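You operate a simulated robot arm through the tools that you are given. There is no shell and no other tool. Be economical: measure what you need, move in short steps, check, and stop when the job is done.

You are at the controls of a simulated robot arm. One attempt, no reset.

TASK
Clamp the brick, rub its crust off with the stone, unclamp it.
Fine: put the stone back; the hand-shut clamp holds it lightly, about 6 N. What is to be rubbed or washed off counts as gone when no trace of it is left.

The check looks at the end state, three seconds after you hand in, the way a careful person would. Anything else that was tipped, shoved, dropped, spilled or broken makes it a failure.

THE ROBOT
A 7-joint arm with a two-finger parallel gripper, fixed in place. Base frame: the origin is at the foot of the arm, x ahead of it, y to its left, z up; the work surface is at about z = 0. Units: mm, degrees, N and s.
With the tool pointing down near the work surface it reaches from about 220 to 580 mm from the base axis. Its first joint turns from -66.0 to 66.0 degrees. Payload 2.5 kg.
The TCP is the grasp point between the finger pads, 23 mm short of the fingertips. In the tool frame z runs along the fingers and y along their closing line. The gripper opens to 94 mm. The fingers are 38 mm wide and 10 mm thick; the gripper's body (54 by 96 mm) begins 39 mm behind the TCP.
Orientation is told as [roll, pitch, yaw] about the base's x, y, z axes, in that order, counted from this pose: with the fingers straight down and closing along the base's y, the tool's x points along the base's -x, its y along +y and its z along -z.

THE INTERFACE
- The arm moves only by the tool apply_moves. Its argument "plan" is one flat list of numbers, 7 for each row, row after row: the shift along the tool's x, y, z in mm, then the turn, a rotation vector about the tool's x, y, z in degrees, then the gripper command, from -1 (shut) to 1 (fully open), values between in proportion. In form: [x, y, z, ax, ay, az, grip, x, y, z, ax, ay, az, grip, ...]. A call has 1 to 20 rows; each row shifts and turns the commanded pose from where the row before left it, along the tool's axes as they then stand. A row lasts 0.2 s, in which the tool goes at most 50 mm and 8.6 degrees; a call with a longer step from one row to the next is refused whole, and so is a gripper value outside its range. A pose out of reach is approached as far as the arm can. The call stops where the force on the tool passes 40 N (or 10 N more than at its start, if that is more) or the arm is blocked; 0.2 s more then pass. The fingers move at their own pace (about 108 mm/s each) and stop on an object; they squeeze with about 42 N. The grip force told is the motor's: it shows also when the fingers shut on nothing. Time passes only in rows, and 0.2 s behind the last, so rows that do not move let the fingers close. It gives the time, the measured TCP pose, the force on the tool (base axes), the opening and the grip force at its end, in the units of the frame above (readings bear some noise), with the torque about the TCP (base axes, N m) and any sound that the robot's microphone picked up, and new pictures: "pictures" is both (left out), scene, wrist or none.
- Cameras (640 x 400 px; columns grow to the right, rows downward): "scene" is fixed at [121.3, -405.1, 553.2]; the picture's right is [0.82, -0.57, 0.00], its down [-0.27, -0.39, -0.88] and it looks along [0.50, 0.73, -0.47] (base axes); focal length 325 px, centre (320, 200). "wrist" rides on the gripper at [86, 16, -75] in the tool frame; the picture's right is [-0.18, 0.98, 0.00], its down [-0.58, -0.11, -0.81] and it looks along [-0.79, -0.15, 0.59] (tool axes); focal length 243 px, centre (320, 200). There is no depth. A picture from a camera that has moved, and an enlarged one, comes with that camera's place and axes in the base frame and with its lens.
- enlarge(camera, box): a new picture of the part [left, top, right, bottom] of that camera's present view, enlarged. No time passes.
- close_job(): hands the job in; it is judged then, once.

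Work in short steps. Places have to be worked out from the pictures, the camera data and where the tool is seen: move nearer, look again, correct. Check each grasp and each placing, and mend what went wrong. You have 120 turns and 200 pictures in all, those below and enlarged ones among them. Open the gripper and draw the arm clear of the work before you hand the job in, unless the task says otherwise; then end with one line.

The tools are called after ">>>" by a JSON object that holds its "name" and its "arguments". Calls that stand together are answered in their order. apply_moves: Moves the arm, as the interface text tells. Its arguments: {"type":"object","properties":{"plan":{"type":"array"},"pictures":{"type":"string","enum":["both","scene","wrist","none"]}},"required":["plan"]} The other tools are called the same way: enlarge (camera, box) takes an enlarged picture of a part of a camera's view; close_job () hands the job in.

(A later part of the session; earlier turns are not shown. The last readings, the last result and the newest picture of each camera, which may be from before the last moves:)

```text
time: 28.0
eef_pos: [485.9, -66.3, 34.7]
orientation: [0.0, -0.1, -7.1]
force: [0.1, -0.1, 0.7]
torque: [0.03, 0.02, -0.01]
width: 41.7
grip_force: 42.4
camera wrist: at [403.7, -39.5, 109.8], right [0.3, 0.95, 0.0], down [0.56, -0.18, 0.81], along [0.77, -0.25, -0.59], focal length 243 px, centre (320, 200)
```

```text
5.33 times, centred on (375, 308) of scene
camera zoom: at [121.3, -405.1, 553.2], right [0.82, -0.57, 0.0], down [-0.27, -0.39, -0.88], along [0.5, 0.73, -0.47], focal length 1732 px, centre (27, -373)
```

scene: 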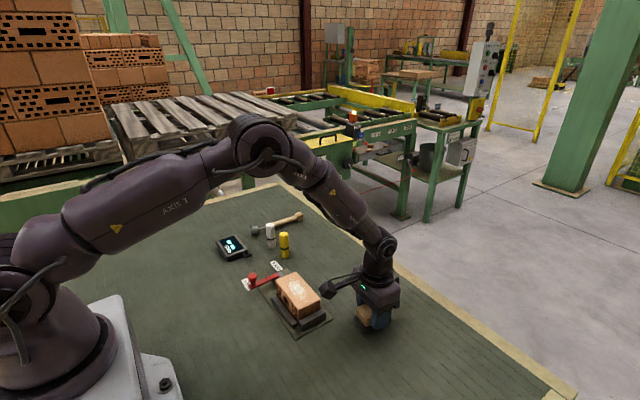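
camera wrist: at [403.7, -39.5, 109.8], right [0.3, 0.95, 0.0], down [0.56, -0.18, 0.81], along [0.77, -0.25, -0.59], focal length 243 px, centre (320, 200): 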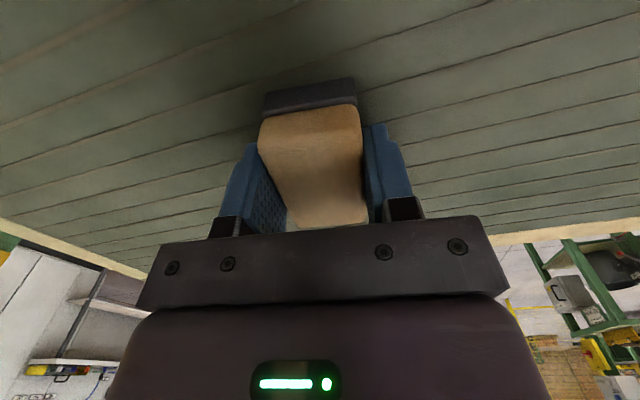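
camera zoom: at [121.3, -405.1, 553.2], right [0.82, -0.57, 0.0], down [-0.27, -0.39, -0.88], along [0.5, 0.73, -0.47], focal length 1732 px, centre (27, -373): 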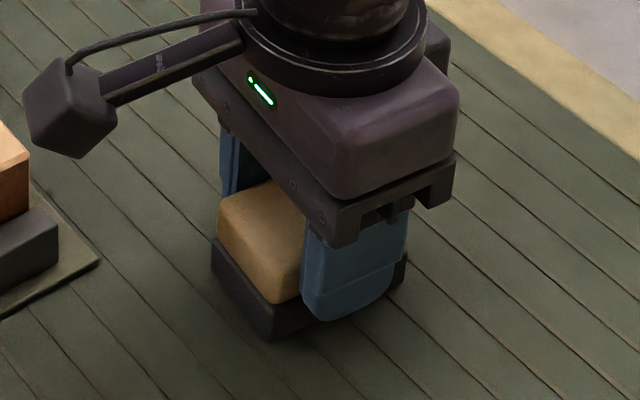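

It is held at 41.7 mm, but the fingertips are probably catching on the dark base's top edge at z 17, which would explain the slip. I open a little, raise to z 42 so the pads meet only the wood, and regrip.

>>> {"name": "apply_moves", "arguments": {"plan": [0, 0, 0, 0, 0, 0, 0.2, 0, 0, 0, 0, 0, 0, 0.2, 0, 0, 7, 0, 0, 0, 0.2, 0, 0, -14, 0, 0, 0, 0.2, 0, 0, 0, 0, 0, 0, 0.2, 0, 0, 0, 0, 0, 0, -1, 0, 0, 0, 0, 0, 0, -1, 0, 0, 0, 0, 0, 0, -1, 0, 0, 0, 0, 0, 0, -1]}}

>>> {"name": "enlarge", "arguments": {"camera": "scene", "box": [335, 270, 415, 345]}}

```text
time: 30.0
eef_pos: [486.2, -65.4, 42.2]
orientation: [0.0, -0.1, -7.1]
force: [0.3, 0.1, -0.5]
torque: [-0.03, -0.01, -0.03]
width: 41.4
grip_force: 42.4
camera wrist: at [403.5, -39.4, 116.7], right [0.3, 0.95, 0.0], down [0.56, -0.18, 0.81], along [0.77, -0.25, -0.59], focal length 243 px, centre (320, 200)
```

scene: 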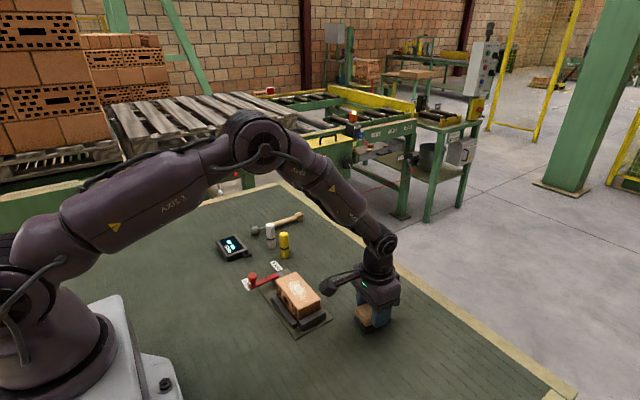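
wrist: 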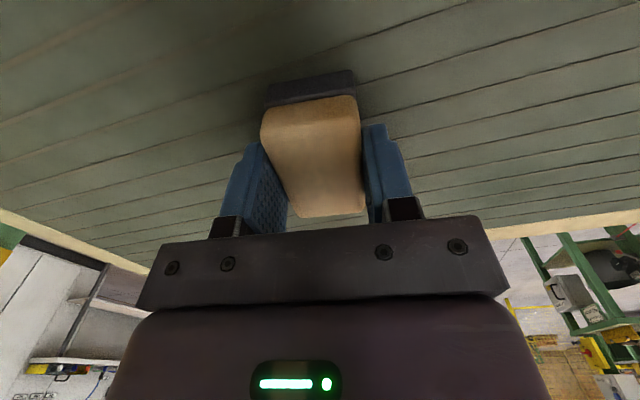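

```text
5.33 times, centred on (375, 308) of scene
camera zoom: at [121.3, -405.1, 553.2], right [0.82, -0.57, 0.0], down [-0.27, -0.39, -0.88], along [0.5, 0.73, -0.47], focal length 1732 px, centre (27, -373)
```

zoom: 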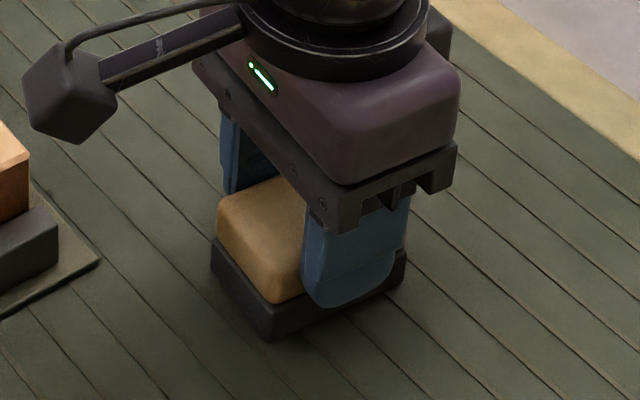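

The grip is on the wood now at 41.4 mm. I lift 6 mm slowly and check.

>>> {"name": "apply_moves", "arguments": {"plan": [0, 0, -2, 0, 0, 0, -1, 0, 0, -2, 0, 0, 0, -1, 0, 0, -2, 0, 0, 0, -1, 0, 0, 0, 0, 0, 0, -1]}}

>>> {"name": "enlarge", "arguments": {"camera": "scene", "box": [335, 270, 415, 345]}}

```text
time: 31.0
eef_pos: [486.3, -66.0, 48.5]
orientation: [-0.1, -0.1, -7.0]
force: [1.0, 0.6, -1.5]
torque: [0.0, 0.0, -0.03]
width: 41.8
grip_force: 42.2
camera wrist: at [403.6, -39.3, 122.8], right [0.3, 0.95, 0.0], down [0.56, -0.18, 0.81], along [0.77, -0.25, -0.59], focal length 243 px, centre (320, 200)
```

scene: 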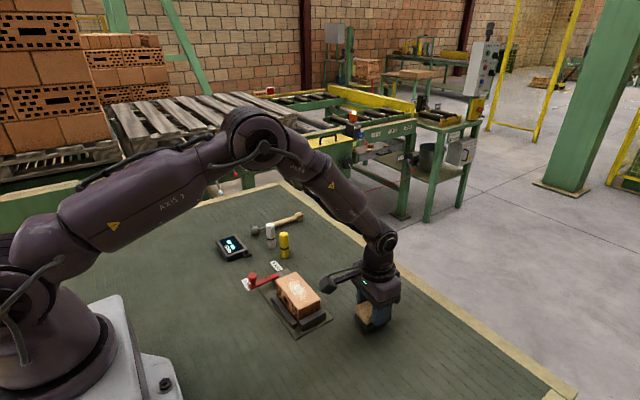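
wrist: 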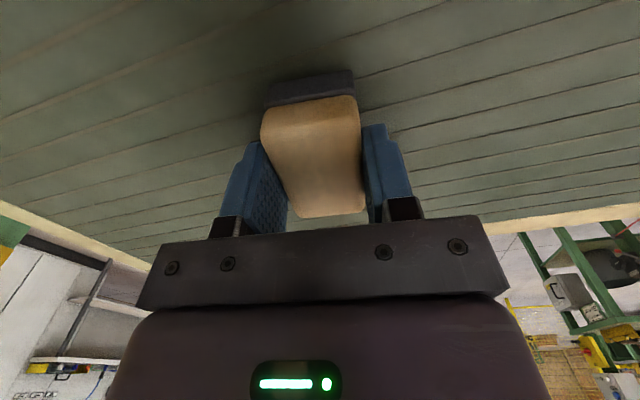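

```text
5.33 times, centred on (375, 308) of scene
camera zoom: at [121.3, -405.1, 553.2], right [0.82, -0.57, 0.0], down [-0.27, -0.39, -0.88], along [0.5, 0.73, -0.47], focal length 1732 px, centre (27, -373)
```

zoom: 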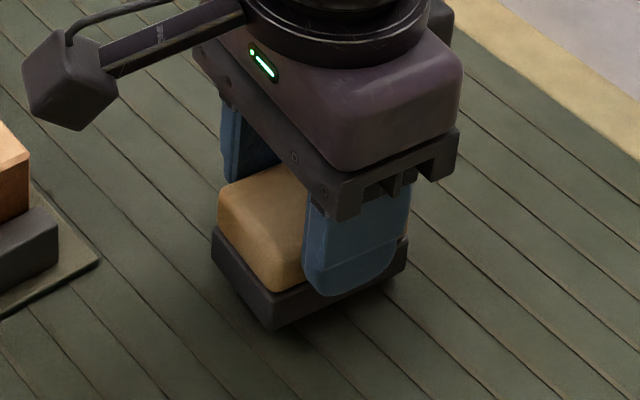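

The stone is held, with its bottom 42 mm below the TCP. I raise it, square the yaw and carry it over the brick patch at about (381, 64).

>>> {"name": "apply_moves", "arguments": {"plan": [0, 0, -15, 0, 0, 0, -1, 0, 0, -25, 0, 0, 0, -1, 0, 0, -25, 0, 0, 0, -1, 0, 0, -15, 0, 0, 7.1, -1, 0, 0, 0, 0, 0, -7.1, -1, 0, 0, 0, 0, 0, -7.1, -1, 15, 18.5, 0, 0, 0, 0, -1, 15, 18.5, 0, 0, 0, 0, -1, 15, 18.5, 0, 0, 0, 0, -1, 15, 18.5, 0, 0, 0, 0, -1, 15, 18.5, 0, 0, 0, 0, -1, 15, 18.5, 0, 0, 0, 0, -1, 15, 18.5, 0, 0, 0, 0, -1, 0, 0, 0, 0, 0, 0, -1]}}

>>> {"name": "enlarge", "arguments": {"camera": "scene", "box": [230, 220, 350, 340]}}

```text
time: 34.0
eef_pos: [381.1, 65.5, 128.2]
orientation: [0.0, 0.0, 0.0]
force: [-0.3, 0.7, -1.5]
torque: [-0.03, 0.04, 0.03]
width: 41.7
grip_force: 41.3
camera wrist: at [295.4, 80.4, 202.7], right [0.18, 0.98, 0.0], down [0.58, -0.11, 0.81], along [0.79, -0.15, -0.59], focal length 243 px, centre (320, 200)
```

scene: 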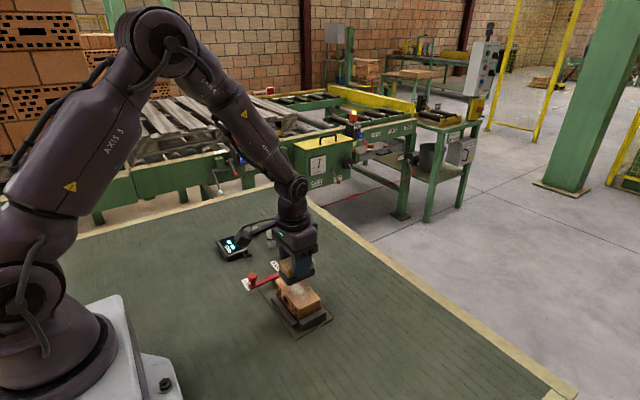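
wrist: 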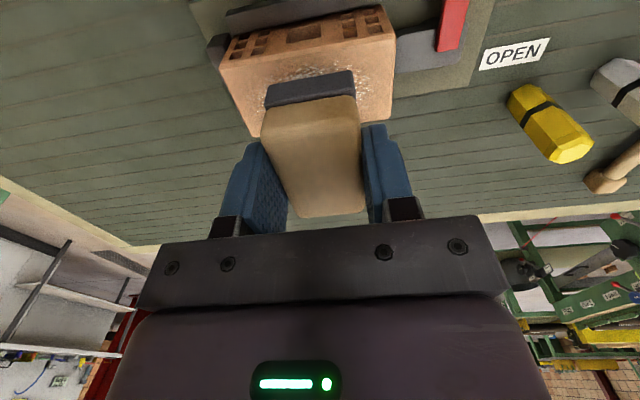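

```text
3.33 times, centred on (290, 280) of scene
camera zoom: at [121.3, -405.1, 553.2], right [0.82, -0.57, 0.0], down [-0.27, -0.39, -0.88], along [0.5, 0.73, -0.47], focal length 1082 px, centre (420, -67)
```

zoom: 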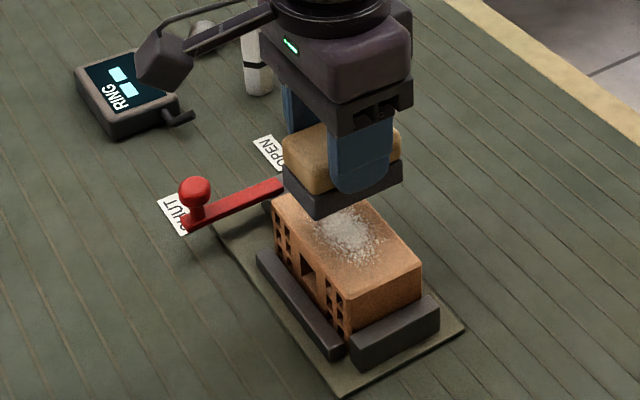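

The stone hovers over the patch. I lower it to about 5 mm above the expected contact at TCP z 95, then creep.

>>> {"name": "apply_moves", "arguments": {"plan": [0, 0, 10, 0, 0, 0, -1, 0, 0, 10, 0, 0, 0, -1, 0, 0, 8, 0, 0, 0, -1, 0, 0, 1.5, 0, 0, 0, -1, 0, 0, 1, 0, 0, 0, -1, 0, 0, 0, 0, 0, 0, -1], "pictures": "none"}}

>>> {"name": "apply_moves", "arguments": {"plan": [0, 0, 1, 0, 0, 0, -1, 0, 0, 0.5, 0, 0, 0, -1, 0, 0, 0, 0, 0, 0, -1], "pictures": "none"}}

```text
time: 35.4
eef_pos: [381.8, 63.8, 98.8]
orientation: [0.1, 0.0, -0.1]
force: [-0.2, -0.6, -1.4]
torque: [0.02, 0.0, -0.02]
width: 41.5
grip_force: 42.0
```

```text
time: 36.2
eef_pos: [381.4, 64.0, 95.8]
orientation: [0.0, 0.1, -0.1]
force: [-2.5, 0.3, 4.8]
torque: [0.01, 0.05, -0.01]
width: 41.5
grip_force: 42.4
```

Contact is at z about 96 with roughly 5 N of press. I rub with gentle strokes along y and check the force.

>>> {"name": "apply_moves", "arguments": {"plan": [0, -6, 0, 0, 0, 0, -1, 0, -6, 0, 0, 0, 0, -1, 0, 6, 0, 0, 0, 0, -1, 0, 6, 0, 0, 0, 0, -1, 0, 6, 0, 0, 0, 0, -1, 0, 6, 0, 0, 0, 0, -1, 0, -6, 0, 0, 0, 0, -1, 0, -6, 0, 0, 0, 0, -1]}}

>>> {"name": "enlarge", "arguments": {"camera": "scene", "box": [240, 240, 340, 340]}}

```text
time: 38.0
eef_pos: [382.0, 64.7, 96.9]
orientation: [0.0, 0.0, -0.1]
force: [0.5, 0.5, -1.8]
torque: [0.03, 0.03, -0.03]
width: 41.9
grip_force: 42.0
camera wrist: at [296.3, 79.6, 170.8], right [0.18, 0.98, 0.0], down [0.58, -0.11, 0.81], along [0.79, -0.15, -0.59], focal length 243 px, centre (320, 200)
```

scene: 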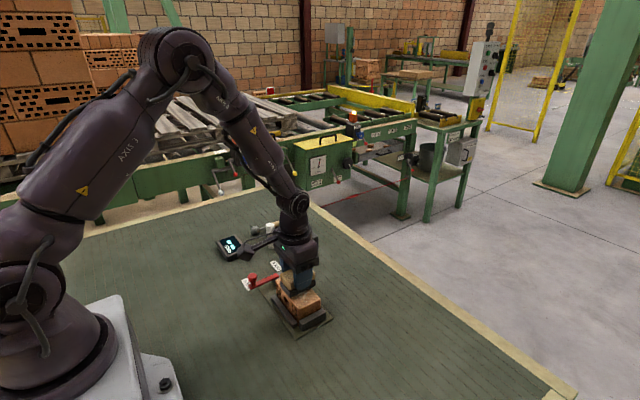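
wrist: 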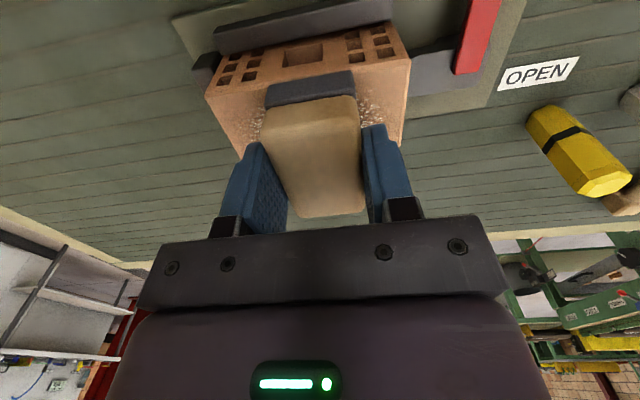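

```text
4.00 times, centred on (290, 290) of scene
camera zoom: at [121.3, -405.1, 553.2], right [0.82, -0.57, 0.0], down [-0.27, -0.39, -0.88], along [0.5, 0.73, -0.47], focal length 1299 px, centre (440, -160)
```

zoom: 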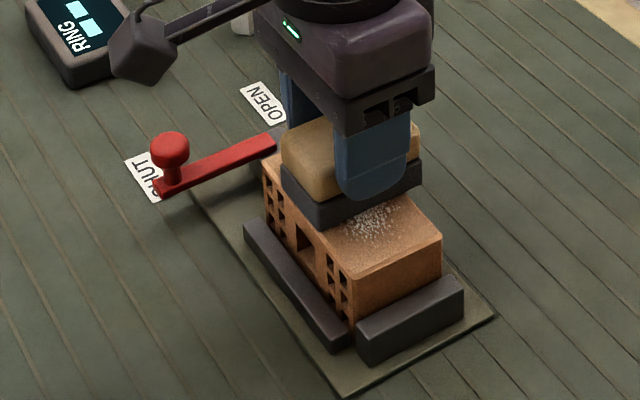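

Contact was nearly lost at z 96.9. I press 1.2 mm more and stroke again.

>>> {"name": "apply_moves", "arguments": {"plan": [0, 0, 1.2, 0, 0, 0, -1, 0, -6, 0, 0, 0, 0, -1, 0, -6, 0, 0, 0, 0, -1, 0, -6, 0, 0, 0, 0, -1], "pictures": "none"}}

>>> {"name": "apply_moves", "arguments": {"plan": [0, 6, 0, 0, 0, 0, -1, 0, 6, 0, 0, 0, 0, -1, 0, 6, 0, 0, 0, 0, -1], "pictures": "none"}}

>>> {"name": "apply_moves", "arguments": {"plan": [0, 6, 0, 0, 0, 0, -1, 0, 6, 0, 0, 0, 0, -1, 0, 6, 0, 0, 0, 0, -1]}}

>>> {"name": "enlarge", "arguments": {"camera": "scene", "box": [240, 240, 340, 340]}}

```text
time: 39.0
eef_pos: [382.0, 47.5, 95.1]
orientation: [0.1, -0.3, 0.1]
force: [1.3, 12.4, 27.5]
torque: [0.32, 0.56, -0.29]
width: 41.7
grip_force: 42.4
```

```text
time: 39.8
eef_pos: [382.2, 63.8, 96.1]
orientation: [-0.1, -0.1, -0.2]
force: [1.3, -15.3, 31.2]
torque: [-0.35, 0.04, 0.07]
width: 41.5
grip_force: 42.0
```

```text
time: 40.6
eef_pos: [382.6, 81.8, 95.6]
orientation: [0.1, -0.1, -0.1]
force: [-0.2, -14.2, 30.8]
torque: [-0.31, -0.05, 0.01]
width: 41.4
grip_force: 41.8
camera wrist: at [296.5, 97.2, 170.0], right [0.19, 0.98, 0.0], down [0.58, -0.11, 0.81], along [0.79, -0.15, -0.59], focal length 243 px, centre (320, 200)
```

scene: 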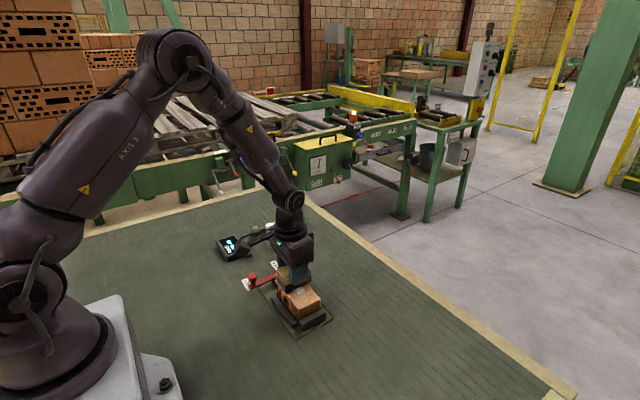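
wrist: 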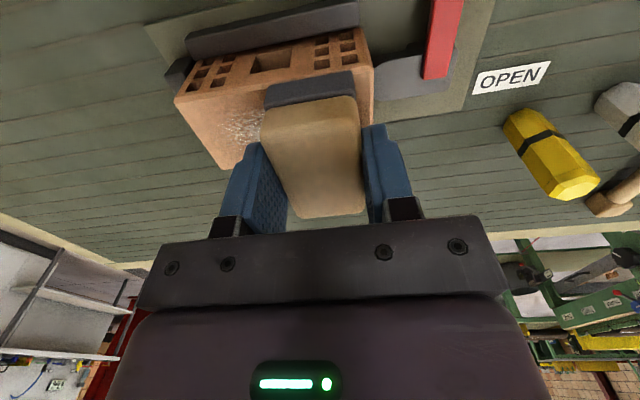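

```text
4.00 times, centred on (290, 290) of scene
camera zoom: at [121.1, -405.2, 553.2], right [0.82, -0.57, 0.0], down [-0.27, -0.39, -0.88], along [0.5, 0.73, -0.47], focal length 1299 px, centre (440, -160)
```

zoom: 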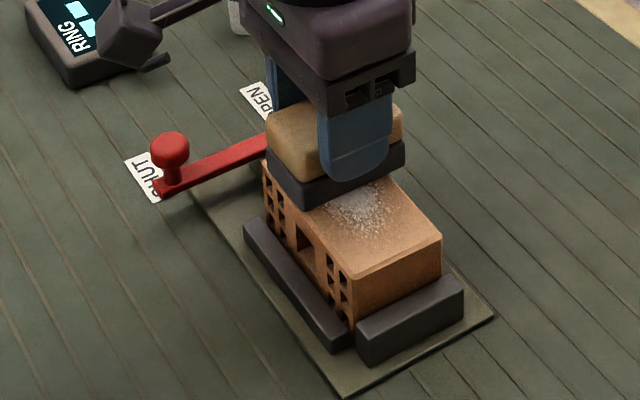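

That's too stiff, about 30 N, though the brick stayed in place. I ease off 0.8 mm and continue.

>>> {"name": "apply_moves", "arguments": {"plan": [0, 0, -0.8, 0, 0, 0, -1, 0, -6, 0, 0, 0, 0, -1, 0, -6, 0, 0, 0, 0, -1, 0, -6, 0, 0, 0, 0, -1], "pictures": "none"}}

>>> {"name": "apply_moves", "arguments": {"plan": [0, -6, 0, 0, 0, 0, -1, 0, -6, 0, 0, 0, 0, -1, 0, -6, 0, 0, 0, 0, -1], "pictures": "none"}}

>>> {"name": "apply_moves", "arguments": {"plan": [0, 6, 0, 0, 0, 0, -1, 0, 6, 0, 0, 0, 0, -1, 0, 6, 0, 0, 0, 0, -1], "pictures": "none"}}

```text
time: 41.6
eef_pos: [382.3, 66.4, 95.6]
orientation: [0.2, 0.0, 0.2]
force: [0.0, 9.0, 17.4]
torque: [0.38, -0.31, 0.14]
width: 41.4
grip_force: 42.2
```

```text
time: 42.4
eef_pos: [381.6, 45.8, 96.1]
orientation: [-0.1, 0.0, 0.1]
force: [0.7, 5.9, 12.2]
torque: [0.39, -0.3, 0.13]
width: 41.7
grip_force: 42.0
```

```text
time: 43.2
eef_pos: [382.2, 62.7, 96.0]
orientation: [-0.1, 0.0, -0.1]
force: [-0.4, -9.7, 19.8]
torque: [-0.17, -0.16, -0.07]
width: 41.8
grip_force: 42.2
```

Press is now 12 to 20 N. I ease off another 0.2 mm and do a longer set of strokes.

>>> {"name": "apply_moves", "arguments": {"plan": [0, 6, -0.2, 0, 0, 0, -1, 0, 6, 0, 0, 0, 0, -1, 0, 6, 0, 0, 0, 0, -1, 0, -6, 0, 0, 0, 0, -1, 0, -6, 0, 0, 0, 0, -1, 0, -6, 0, 0, 0, 0, -1, 0, -6, 0, 0, 0, 0, -1, 0, -6, 0, 0, 0, 0, -1, 0, -6, 0, 0, 0, 0, -1, 0, 6, 0, 0, 0, 0, -1, 0, 6, 0, 0, 0, 0, -1, 0, 6, 0, 0, 0, 0, -1, 0, 6, 0, 0, 0, 0, -1, 0, 6, 0, 0, 0, 0, -1, 0, 6, 0, 0, 0, 0, -1, 0, -6, 0, 0, 0, 0, -1, 0, -6, 0, 0, 0, 0, -1, 0, -6, 0, 0, 0, 0, -1, 0, -6, 0, 0, 0, 0, -1, 0, -6, 0, 0, 0, 0, -1]}}

>>> {"name": "enlarge", "arguments": {"camera": "scene", "box": [240, 240, 340, 340]}}

```text
time: 47.4
eef_pos: [382.2, 52.5, 95.7]
orientation: [0.0, 0.1, 0.0]
force: [-0.3, 0.1, -1.4]
torque: [0.02, 0.0, 0.0]
width: 41.5
grip_force: 41.7
camera wrist: at [296.1, 67.7, 170.7], right [0.18, 0.98, 0.0], down [0.58, -0.11, 0.81], along [0.79, -0.15, -0.59], focal length 243 px, centre (320, 200)
```

scene: 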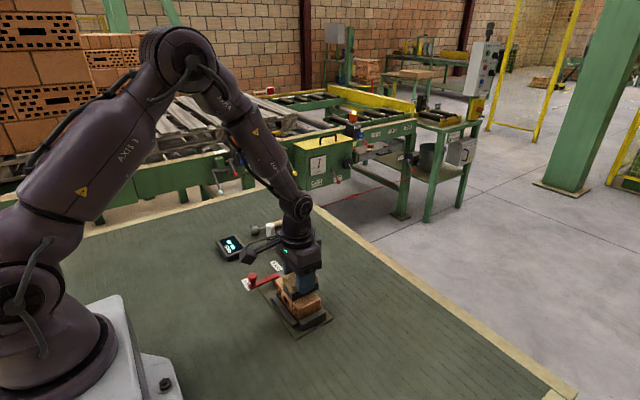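
wrist: 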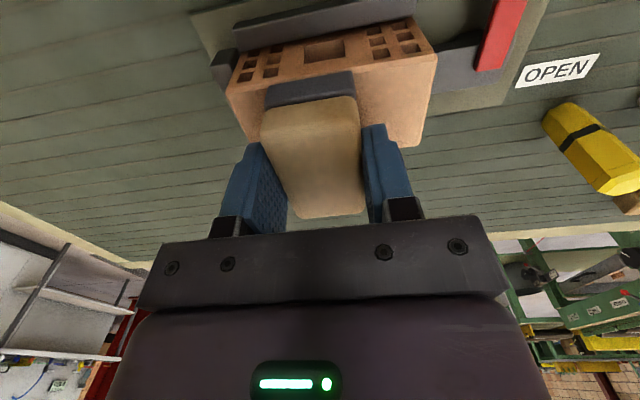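

```text
4.00 times, centred on (290, 290) of scene
camera zoom: at [121.3, -405.1, 553.2], right [0.82, -0.57, 0.0], down [-0.27, -0.39, -0.88], along [0.5, 0.73, -0.47], focal length 1299 px, centre (440, -160)
```

zoom: 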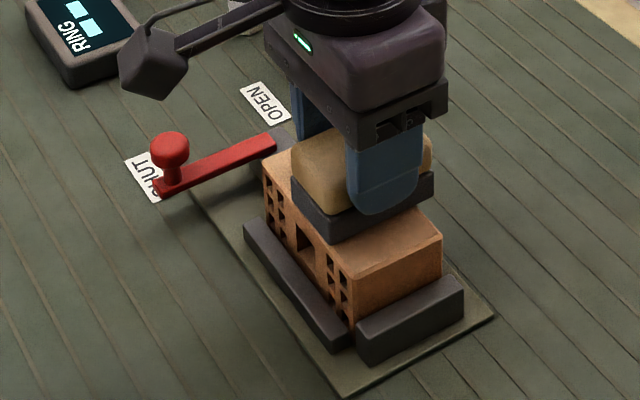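

The visible crust looks gone. I lift off and carry the stone clear toward its home to inspect the whole top.

>>> {"name": "apply_moves", "arguments": {"plan": [0, 0, -10, 0, 0, 0, -1, 0, 0, -20, 0, 0, 0, -1, 0, 0, -20, 0, 0, 0, -1, -15, -17, 0, 0, 0, 0, -1, -15, -17, 0, 0, 0, 0, -1, -15, -17, 0, 0, 0, 0, -1, -15, -17, 0, 0, 0, 0, -1, -15, -17, 0, 0, 0, 0, -1, -15, -17, 0, 0, 0, 0, -1, -14, -16, 0, 0, 0, 0, -1, 0, 0, 0, 0, 0, 0, -1], "pictures": "scene"}}

>>> {"name": "enlarge", "arguments": {"camera": "scene", "box": [265, 260, 330, 325]}}

```text
time: 49.8
eef_pos: [486.0, -66.6, 145.9]
orientation: [0.1, 0.0, 0.0]
force: [0.8, -0.7, -1.6]
torque: [0.0, -0.02, 0.01]
width: 41.6
grip_force: 41.7
```

scene: 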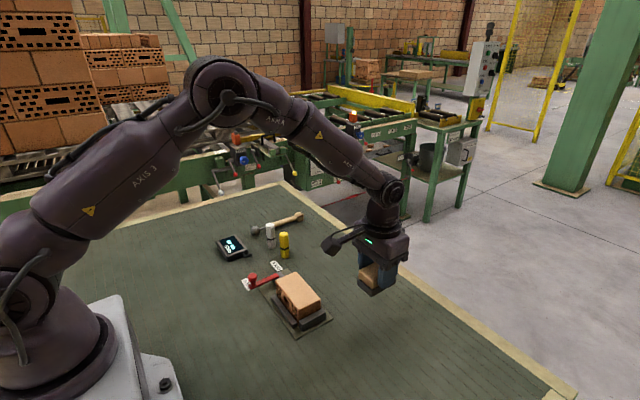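

```text
6.15 times, centred on (298, 292) of scene
camera zoom: at [121.3, -405.1, 553.2], right [0.82, -0.57, 0.0], down [-0.27, -0.39, -0.88], along [0.5, 0.73, -0.47], focal length 1998 px, centre (458, -369)
```

zoom: 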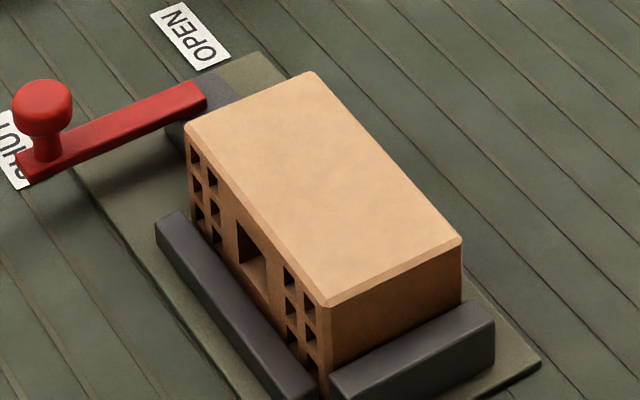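

The top looks clean. I take one tighter look for faint traces while the stone is still in hand.

>>> {"name": "enlarge", "arguments": {"camera": "scene", "box": [274, 268, 324, 312]}}

```text
9.09 times, centred on (299, 290) of scene
camera zoom: at [121.3, -405.1, 553.2], right [0.82, -0.57, 0.0], down [-0.27, -0.39, -0.88], along [0.5, 0.73, -0.47], focal length 2952 px, centre (511, -618)
```

zoom: 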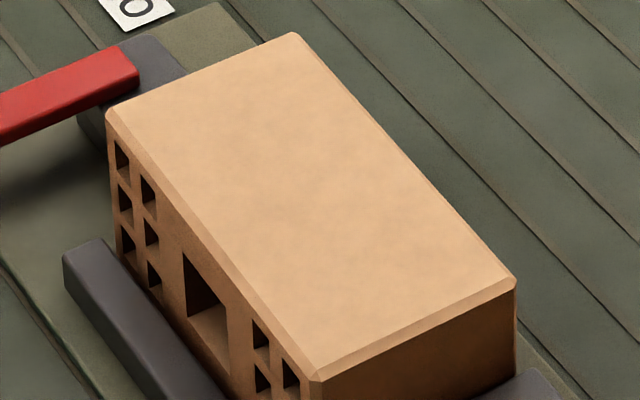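

The brick top is clean. I turn the stone back to yaw -7 and lower it toward its original spot.

>>> {"name": "apply_moves", "arguments": {"plan": [-1, 0.5, 0, 0, 0, 7, -1, 0, 0, 30, 0, 0, 0, -1, 0, 0, 30, 0, 0, 0, -1, 0, 0, 25, 0, 0, 0, -1, 0, 0, 12, 0, 0, 0, -1, 0, 0, 4, 0, 0, 0, -1, 0, 0, 0, 0, 0, 0, -1]}}

>>> {"name": "enlarge", "arguments": {"camera": "scene", "box": [335, 285, 415, 345]}}

```text
time: 51.4
eef_pos: [486.9, -65.7, 45.4]
orientation: [0.0, -0.1, -7.0]
force: [0.7, 0.1, -1.7]
torque: [-0.02, 0.02, 0.0]
width: 41.9
grip_force: 42.1
camera wrist: at [404.0, -39.3, 119.3], right [0.3, 0.95, 0.0], down [0.56, -0.18, 0.81], along [0.77, -0.24, -0.59], focal length 243 px, centre (320, 200)
```

scene: 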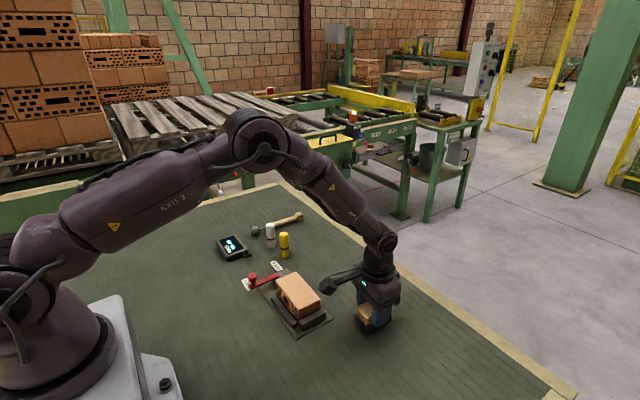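
wrist: 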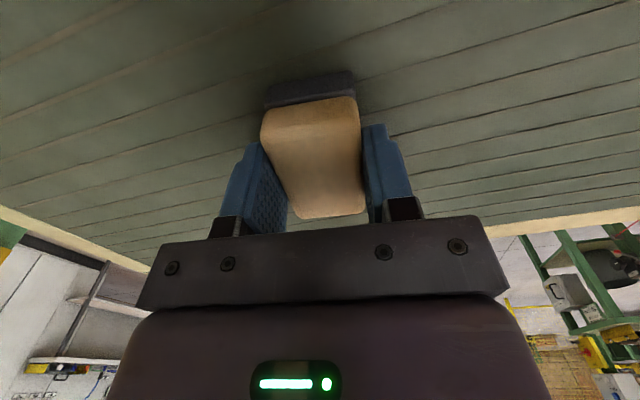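

```text
6.67 times, centred on (375, 315) of scene
camera zoom: at [121.3, -405.1, 553.2], right [0.82, -0.57, 0.0], down [-0.27, -0.39, -0.88], along [0.5, 0.73, -0.47], focal length 2164 px, centre (-47, -567)
```

zoom: 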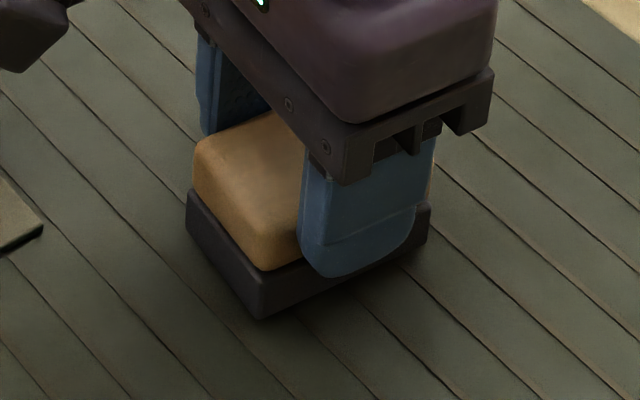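

The stone is about 2 to 3 mm above the table. I creep down in small steps.

>>> {"name": "apply_moves", "arguments": {"plan": [0, 0, 1, 0, 0, 0, -1, 0, 0, 1, 0, 0, 0, -1, 0, 0, 0, 0, 0, 0, -1], "pictures": "none"}}

>>> {"name": "apply_moves", "arguments": {"plan": [0, 0, 0.7, 0, 0, 0, -1, 0, 0, 0, 0, 0, 0, -1], "pictures": "none"}}

```text
time: 52.2
eef_pos: [488.3, -66.7, 43.6]
orientation: [0.0, 0.0, -7.0]
force: [-0.4, 0.0, -1.2]
torque: [-0.01, 0.02, 0.03]
width: 41.5
grip_force: 42.0
```

```text
time: 52.8
eef_pos: [485.9, -65.0, 41.7]
orientation: [0.0, -0.1, -7.0]
force: [0.1, -0.3, -2.1]
torque: [-0.02, 0.02, 0.0]
width: 41.8
grip_force: 41.8
```

>>> {"name": "apply_moves", "arguments": {"plan": [0, 0, 0.6, 0, 0, 0, -1, 0, 0, 0, 0, 0, 0, -1], "pictures": "none"}}

```text
time: 53.4
eef_pos: [486.4, -65.8, 42.0]
orientation: [0.1, 0.0, -7.0]
force: [-2.4, -0.2, 2.7]
torque: [0.03, -0.08, 0.0]
width: 41.6
grip_force: 42.6
```

Touchdown is confirmed: the force changed from -2 to +2.7. I release gradually and rise.

>>> {"name": "apply_moves", "arguments": {"plan": [0, 0, 0, 0, 0, 0, 0, 0, 0, 0, 0, 0, 0, 0.3, 0, 0, 0, 0, 0, 0, 1, 0, 0, 0, 0, 0, 0, 1, 0, 0, 0, 0, 0, 0, 1, 0, 0, -25, 0, 0, 0, 1, 0, 0, -35, 0, 0, 0, 1, 0, 0, -40, 0, 0, 0, 1, 0, 0, -40, 0, 0, 0, 1, 0, 0, 0, 0, 0, 0, 1]}}

>>> {"name": "enlarge", "arguments": {"camera": "scene", "box": [335, 285, 415, 345]}}

```text
time: 55.6
eef_pos: [488.1, -66.3, 181.5]
orientation: [0.0, -0.1, -6.9]
force: [-0.6, -0.5, -0.9]
torque: [0.01, 0.01, -0.01]
width: 94.0
grip_force: 0.1
camera wrist: at [403.8, -40.1, 255.9], right [0.3, 0.95, 0.0], down [0.56, -0.18, 0.81], along [0.77, -0.24, -0.59], focal length 243 px, centre (320, 200)
```

scene: 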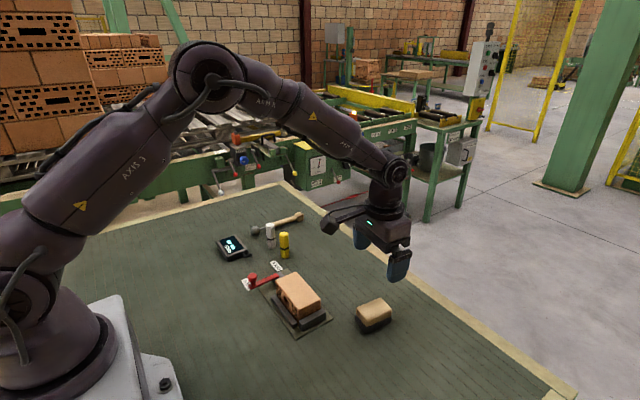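
wrist: 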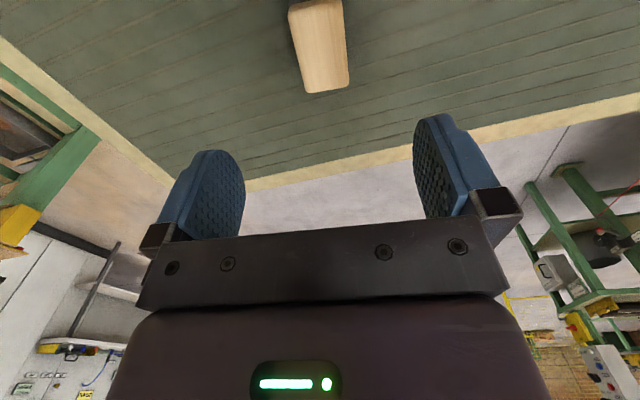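

```text
6.67 times, centred on (375, 315) of scene
camera zoom: at [121.3, -405.1, 553.2], right [0.82, -0.57, 0.0], down [-0.27, -0.39, -0.88], along [0.5, 0.73, -0.47], focal length 2164 px, centre (-47, -567)
```

zoom: 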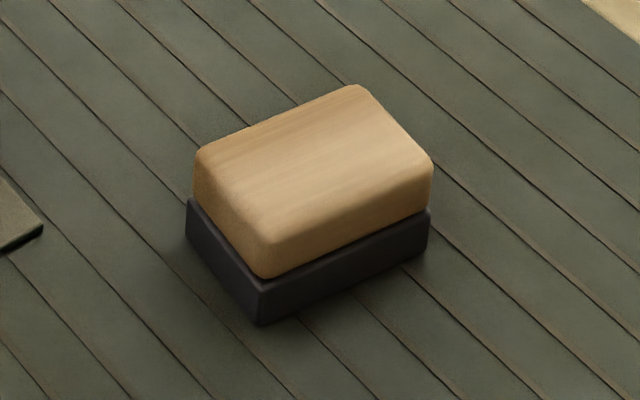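

The stone is back in its original spot. I move back to a viewpoint where the wrist camera sees the brick top and the lever.

>>> {"name": "apply_moves", "arguments": {"plan": [0, 0, -20, 0, 0, -7, 1, 24, 15, -4, 0, 0, 0, 1, 24, 15, -4, 0, 0, 0, 1, 24, 15, -4, 0, 0, 0, 1, 24, 15, -4, 0, 0, 0, 1, 24, 15, -4, 0, 0, 0, 1, 24, 15, -4, 0, 0, 0, 1, 24, 15, -4, 0, 0, 0, 1, 24, 15, -4, 0, 0, 0, 1, 24, 15, -4, 0, 0, 0, 1, 24, 15, -4, 0, 0, 0, 1, 0, 0, 0, 0, 0, 0, 1]}}

>>> {"name": "enlarge", "arguments": {"camera": "wrist", "box": [240, 40, 400, 150]}}

```text
time: 58.2
eef_pos: [247.2, 83.6, 241.5]
orientation: [0.0, -0.1, 0.0]
force: [-0.7, -1.2, 0.8]
torque: [-0.01, 0.01, -0.02]
width: 94.1
grip_force: 0.1
camera wrist: at [161.4, 100.4, 316.0], right [0.18, 0.98, 0.0], down [0.58, -0.11, 0.81], along [0.79, -0.15, -0.59], focal length 243 px, centre (320, 200)
```

scene: 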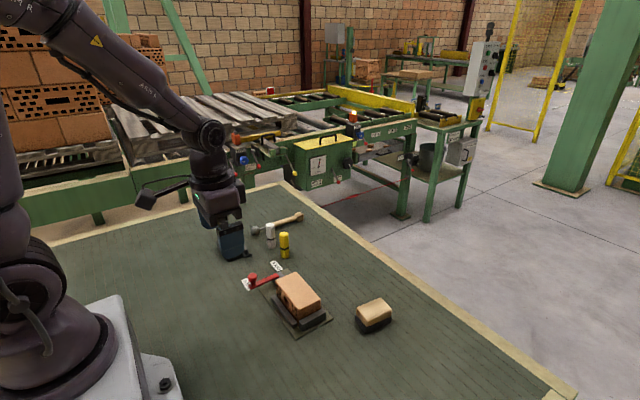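
wrist: 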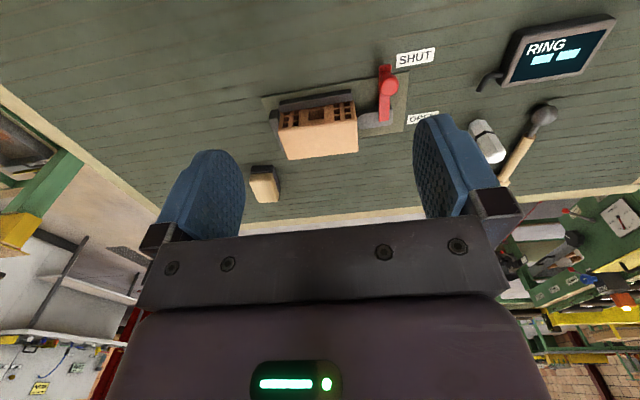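

```text
3.64 times, centred on (320, 95) of wrist
camera zoom: at [161.4, 100.4, 316.0], right [0.18, 0.98, 0.0], down [0.58, -0.11, 0.81], along [0.79, -0.15, -0.59], focal length 882 px, centre (320, 582)
```

zoom: 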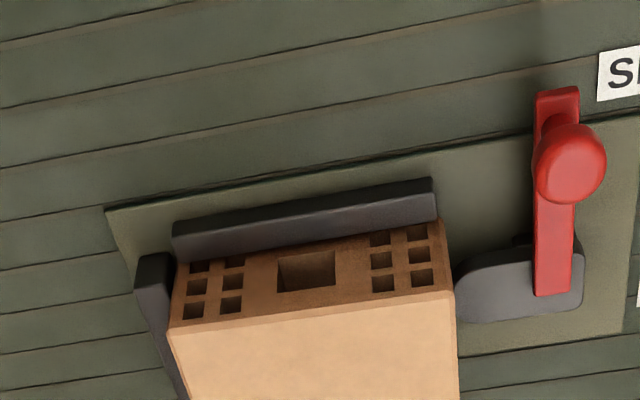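

The brick is clean from this side too. The knob is at about (314, 149), so I straddle it with a 34 mm opening at yaw 0.

>>> {"name": "apply_moves", "arguments": {"plan": [-17, 16.3, 10, 0, 0, 0, -0.28, -17, 16.3, 10, 0, 0, 0, -0.28, -17, 16.3, 15, 0, 0, 0, -0.28, -16.5, 16.5, 15, 0, 0, 0, -0.28, 0, 0, 25, 0, 0, 0, -0.28, 0, 0, 25, 0, 0, 0, -0.28, 0, 0, 0, 0, 0, 0, -0.28]}}

>>> {"name": "enlarge", "arguments": {"camera": "wrist", "box": [220, 0, 420, 200]}}

```text
time: 59.8
eef_pos: [315.7, 150.3, 141.7]
orientation: [0.0, 0.0, 0.0]
force: [0.1, 0.7, 0.0]
torque: [-0.04, 0.02, -0.01]
width: 33.9
grip_force: 0.0
camera wrist: at [228.7, 165.6, 216.2], right [0.18, 0.98, 0.0], down [0.58, -0.11, 0.81], along [0.79, -0.15, -0.59], focal length 243 px, centre (320, 200)
```

scene: 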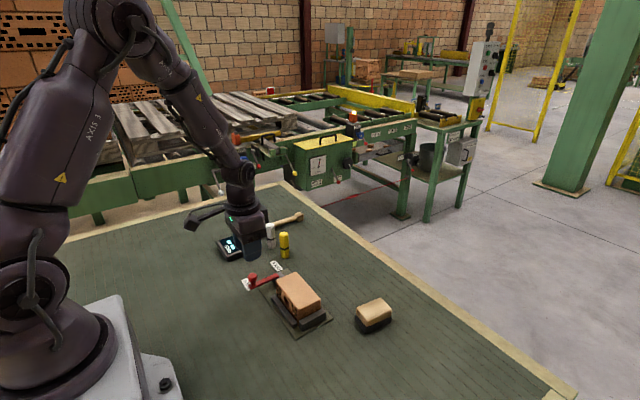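
wrist: 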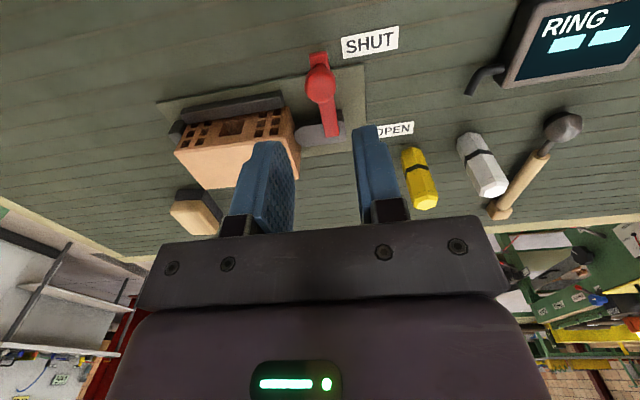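

```text
2.00 times, centred on (320, 100) of wrist
camera zoom: at [228.7, 165.6, 216.2], right [0.18, 0.98, 0.0], down [0.58, -0.11, 0.81], along [0.79, -0.15, -0.59], focal length 485 px, centre (320, 400)
```

zoom: 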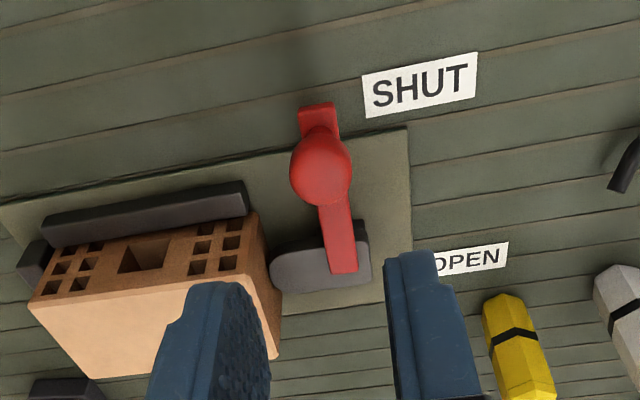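

The knob is at about (313, 150), aligned with the gripper. I descend to z 65.

>>> {"name": "apply_moves", "arguments": {"plan": [2, 0, 25, 0, 0, 0, -0.28, 0, 0, 25, 0, 0, 0, -0.28, 0, 0, 15, 0, 0, 0, -0.28, 0, 0, 12, 0, 0, 0, -0.28, 0, 0, 0, 0, 0, 0, -0.28], "pictures": "wrist"}}

```text
time: 61.0
eef_pos: [311.7, 149.2, 63.8]
orientation: [0.0, 0.0, -0.1]
force: [-0.7, -0.4, 0.3]
torque: [-0.02, -0.02, 0.02]
width: 33.8
grip_force: 0.0
camera wrist: at [226.5, 165.5, 138.4], right [0.18, 0.98, 0.0], down [0.58, -0.11, 0.81], along [0.79, -0.15, -0.59], focal length 243 px, centre (320, 200)
```

wrist: 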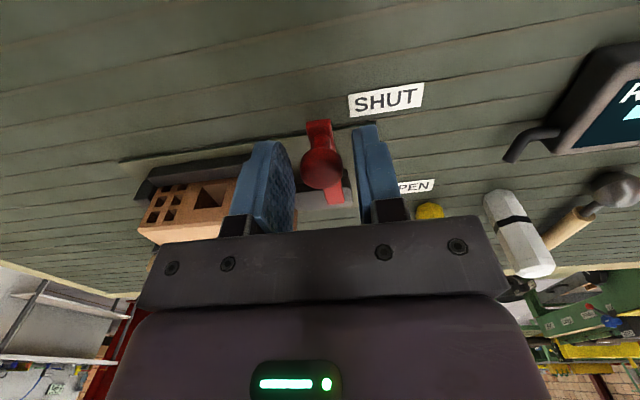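

The knob is between the fingers. I swing the lever back toward OPEN.

>>> {"name": "apply_moves", "arguments": {"plan": [-0.2, 5.6, 0, 0, 0, 5, -0.28, -0.2, 5.6, 0, 0, 0, 5, -0.28, -0.2, 5.6, 0, 0, 0, 5, -0.28, -0.2, 5.6, 0, 0, 0, 5, -0.28, -0.2, 5.6, 0, 0, 0, 5, -0.28, -0.2, 5.6, 0, 0, 0, 5, -0.28, -0.2, 5.6, 0, 0, 0, 5, -0.28, -0.2, 5.6, 0, 0, 0, 5, -0.28, -0.2, 5.6, 0, 0, 0, 5, -0.28, 0, 0, 0, 0, 0, 0, -0.28]}}

>>> {"name": "enlarge", "arguments": {"camera": "scene", "box": [210, 220, 330, 320]}}

```text
time: 63.2
eef_pos: [332.0, 196.3, 64.7]
orientation: [0.1, 0.1, -45.2]
force: [0.0, -0.3, 1.1]
torque: [-0.01, 0.01, -0.02]
width: 33.9
grip_force: 0.2
camera wrist: at [282.1, 268.2, 139.1], right [0.83, 0.56, 0.0], down [0.33, -0.49, 0.81], along [0.45, -0.67, -0.59], focal length 243 px, centre (320, 200)
```

scene: 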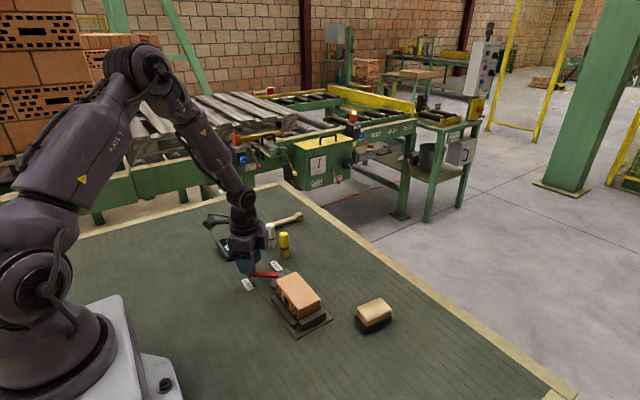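
wrist: 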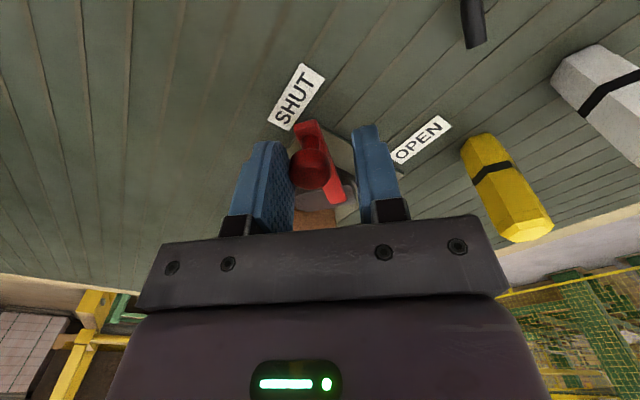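

```text
4.00 times, centred on (270, 270) of scene
camera zoom: at [121.3, -405.1, 553.2], right [0.82, -0.57, 0.0], down [-0.27, -0.39, -0.88], along [0.5, 0.73, -0.47], focal length 1299 px, centre (520, -80)
```

zoom: 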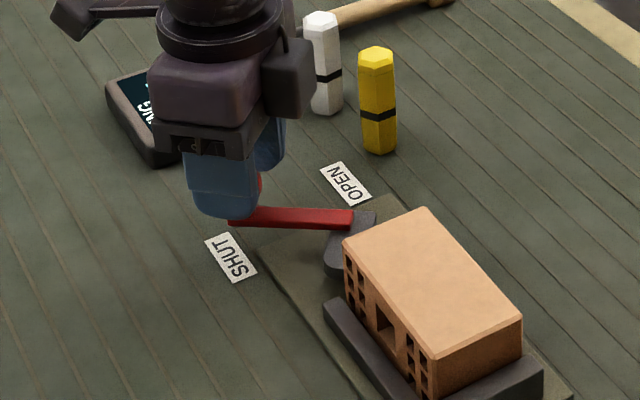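

The lever is following with a small lag. I continue to the original open angle.

>>> {"name": "apply_moves", "arguments": {"plan": [-0.2, 5.6, 0, 0, 0, 5, -0.28, -0.2, 5.6, 0, 0, 0, 5, -0.28, -0.2, 5.6, 0, 0, 0, 5, -0.28, -0.2, 5.6, 0, 0, 0, 5, -0.28, -0.2, 5.6, 0, 0, 0, 5, -0.28, -0.2, 5.6, 0, 0, 0, 5, -0.28, -0.2, 5.6, 0, 0, 0, 5, -0.28, -0.2, 5.6, 0, 0, 0, 5, -0.28, 0, 0, 0, 0, 0, 0, -0.28]}}

>>> {"name": "enlarge", "arguments": {"camera": "scene", "box": [210, 220, 330, 320]}}

```text
time: 65.2
eef_pos: [370.5, 214.6, 63.6]
orientation: [0.0, -0.1, -85.2]
force: [0.3, 0.4, -0.5]
torque: [0.03, -0.01, -0.01]
width: 34.0
grip_force: 0.0
camera wrist: at [380.3, 301.5, 138.9], right [1.0, -0.1, 0.0], down [-0.06, -0.59, 0.81], along [-0.08, -0.8, -0.59], focal length 243 px, centre (320, 200)
```

scene: 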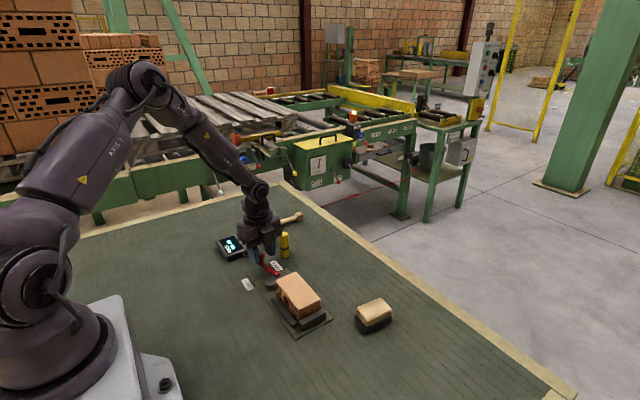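
wrist: 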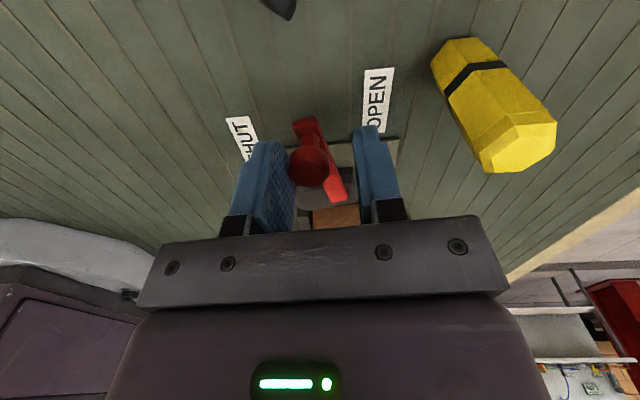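

```text
4.00 times, centred on (270, 270) of scene
camera zoom: at [121.3, -405.1, 553.2], right [0.82, -0.57, 0.0], down [-0.27, -0.39, -0.88], along [0.5, 0.73, -0.47], focal length 1299 px, centre (520, -80)
```

zoom: 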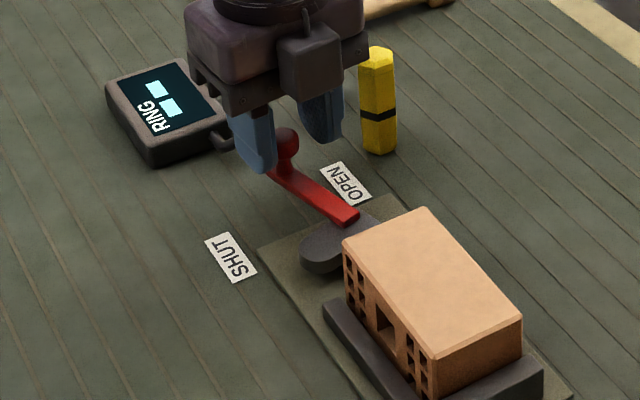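

The knob needs about 13 mm more toward +x to reach its original position. I push in small steps along x, keeping clear of the yellow post.

>>> {"name": "apply_moves", "arguments": {"plan": [0, 4, 0, 0, 0, 2.4, -0.28, 0, 4, 0, 0, 0, 2.4, -0.28, 0, 3, 0, 0, 0, 0, -0.28, 0, 2, 0, 0, 0, 0, -0.28, 0, 0, 0, 0, 0, 0, -0.28]}}

>>> {"name": "enlarge", "arguments": {"camera": "scene", "box": [210, 220, 330, 320]}}

```text
time: 66.4
eef_pos: [383.0, 214.6, 64.4]
orientation: [0.0, 0.0, -89.8]
force: [0.2, -0.2, 0.2]
torque: [-0.03, 0.01, 0.03]
width: 34.0
grip_force: 0.5
camera wrist: at [400.7, 300.6, 139.1], right [0.98, -0.18, 0.0], down [-0.11, -0.58, 0.81], along [-0.15, -0.79, -0.59], focal length 243 px, centre (320, 200)
```

scene: 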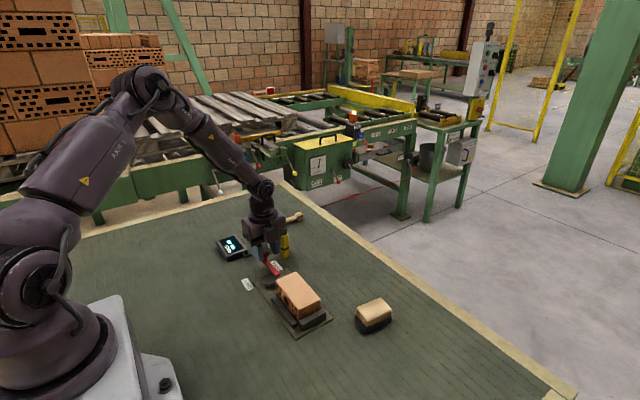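
wrist: 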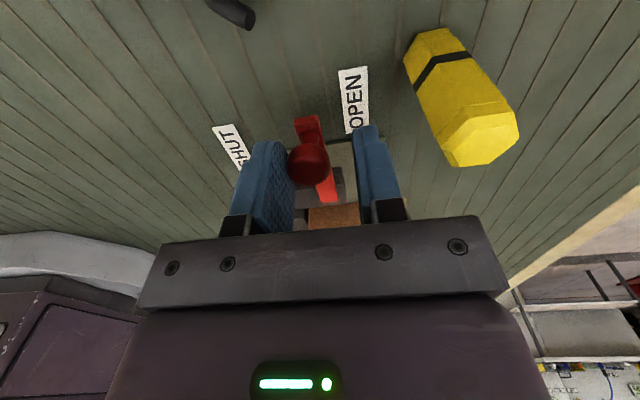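

```text
4.00 times, centred on (270, 270) of scene
camera zoom: at [121.3, -405.1, 553.2], right [0.82, -0.57, 0.0], down [-0.27, -0.39, -0.88], along [0.5, 0.73, -0.47], focal length 1299 px, centre (520, -80)
```

zoom: 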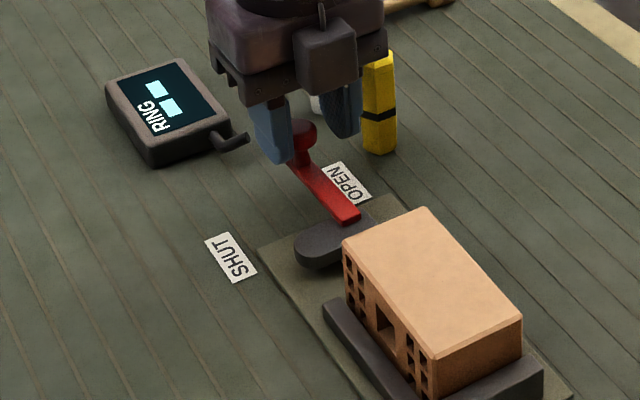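

The knob is back at its original picture position. I push 2 mm more to check for the stop.

>>> {"name": "apply_moves", "arguments": {"plan": [0, 1, 0, 0, 0, 0, -0.28, 0, 1, 0, 0, 0, 0, -0.28, 0, 0, 0, 0, 0, 0, -0.28], "pictures": "none"}}

```text
time: 67.2
eef_pos: [385.6, 214.8, 64.4]
orientation: [0.0, 0.1, -89.8]
force: [-0.1, -0.4, 1.1]
torque: [0.02, -0.02, -0.03]
width: 33.7
grip_force: 0.3
```

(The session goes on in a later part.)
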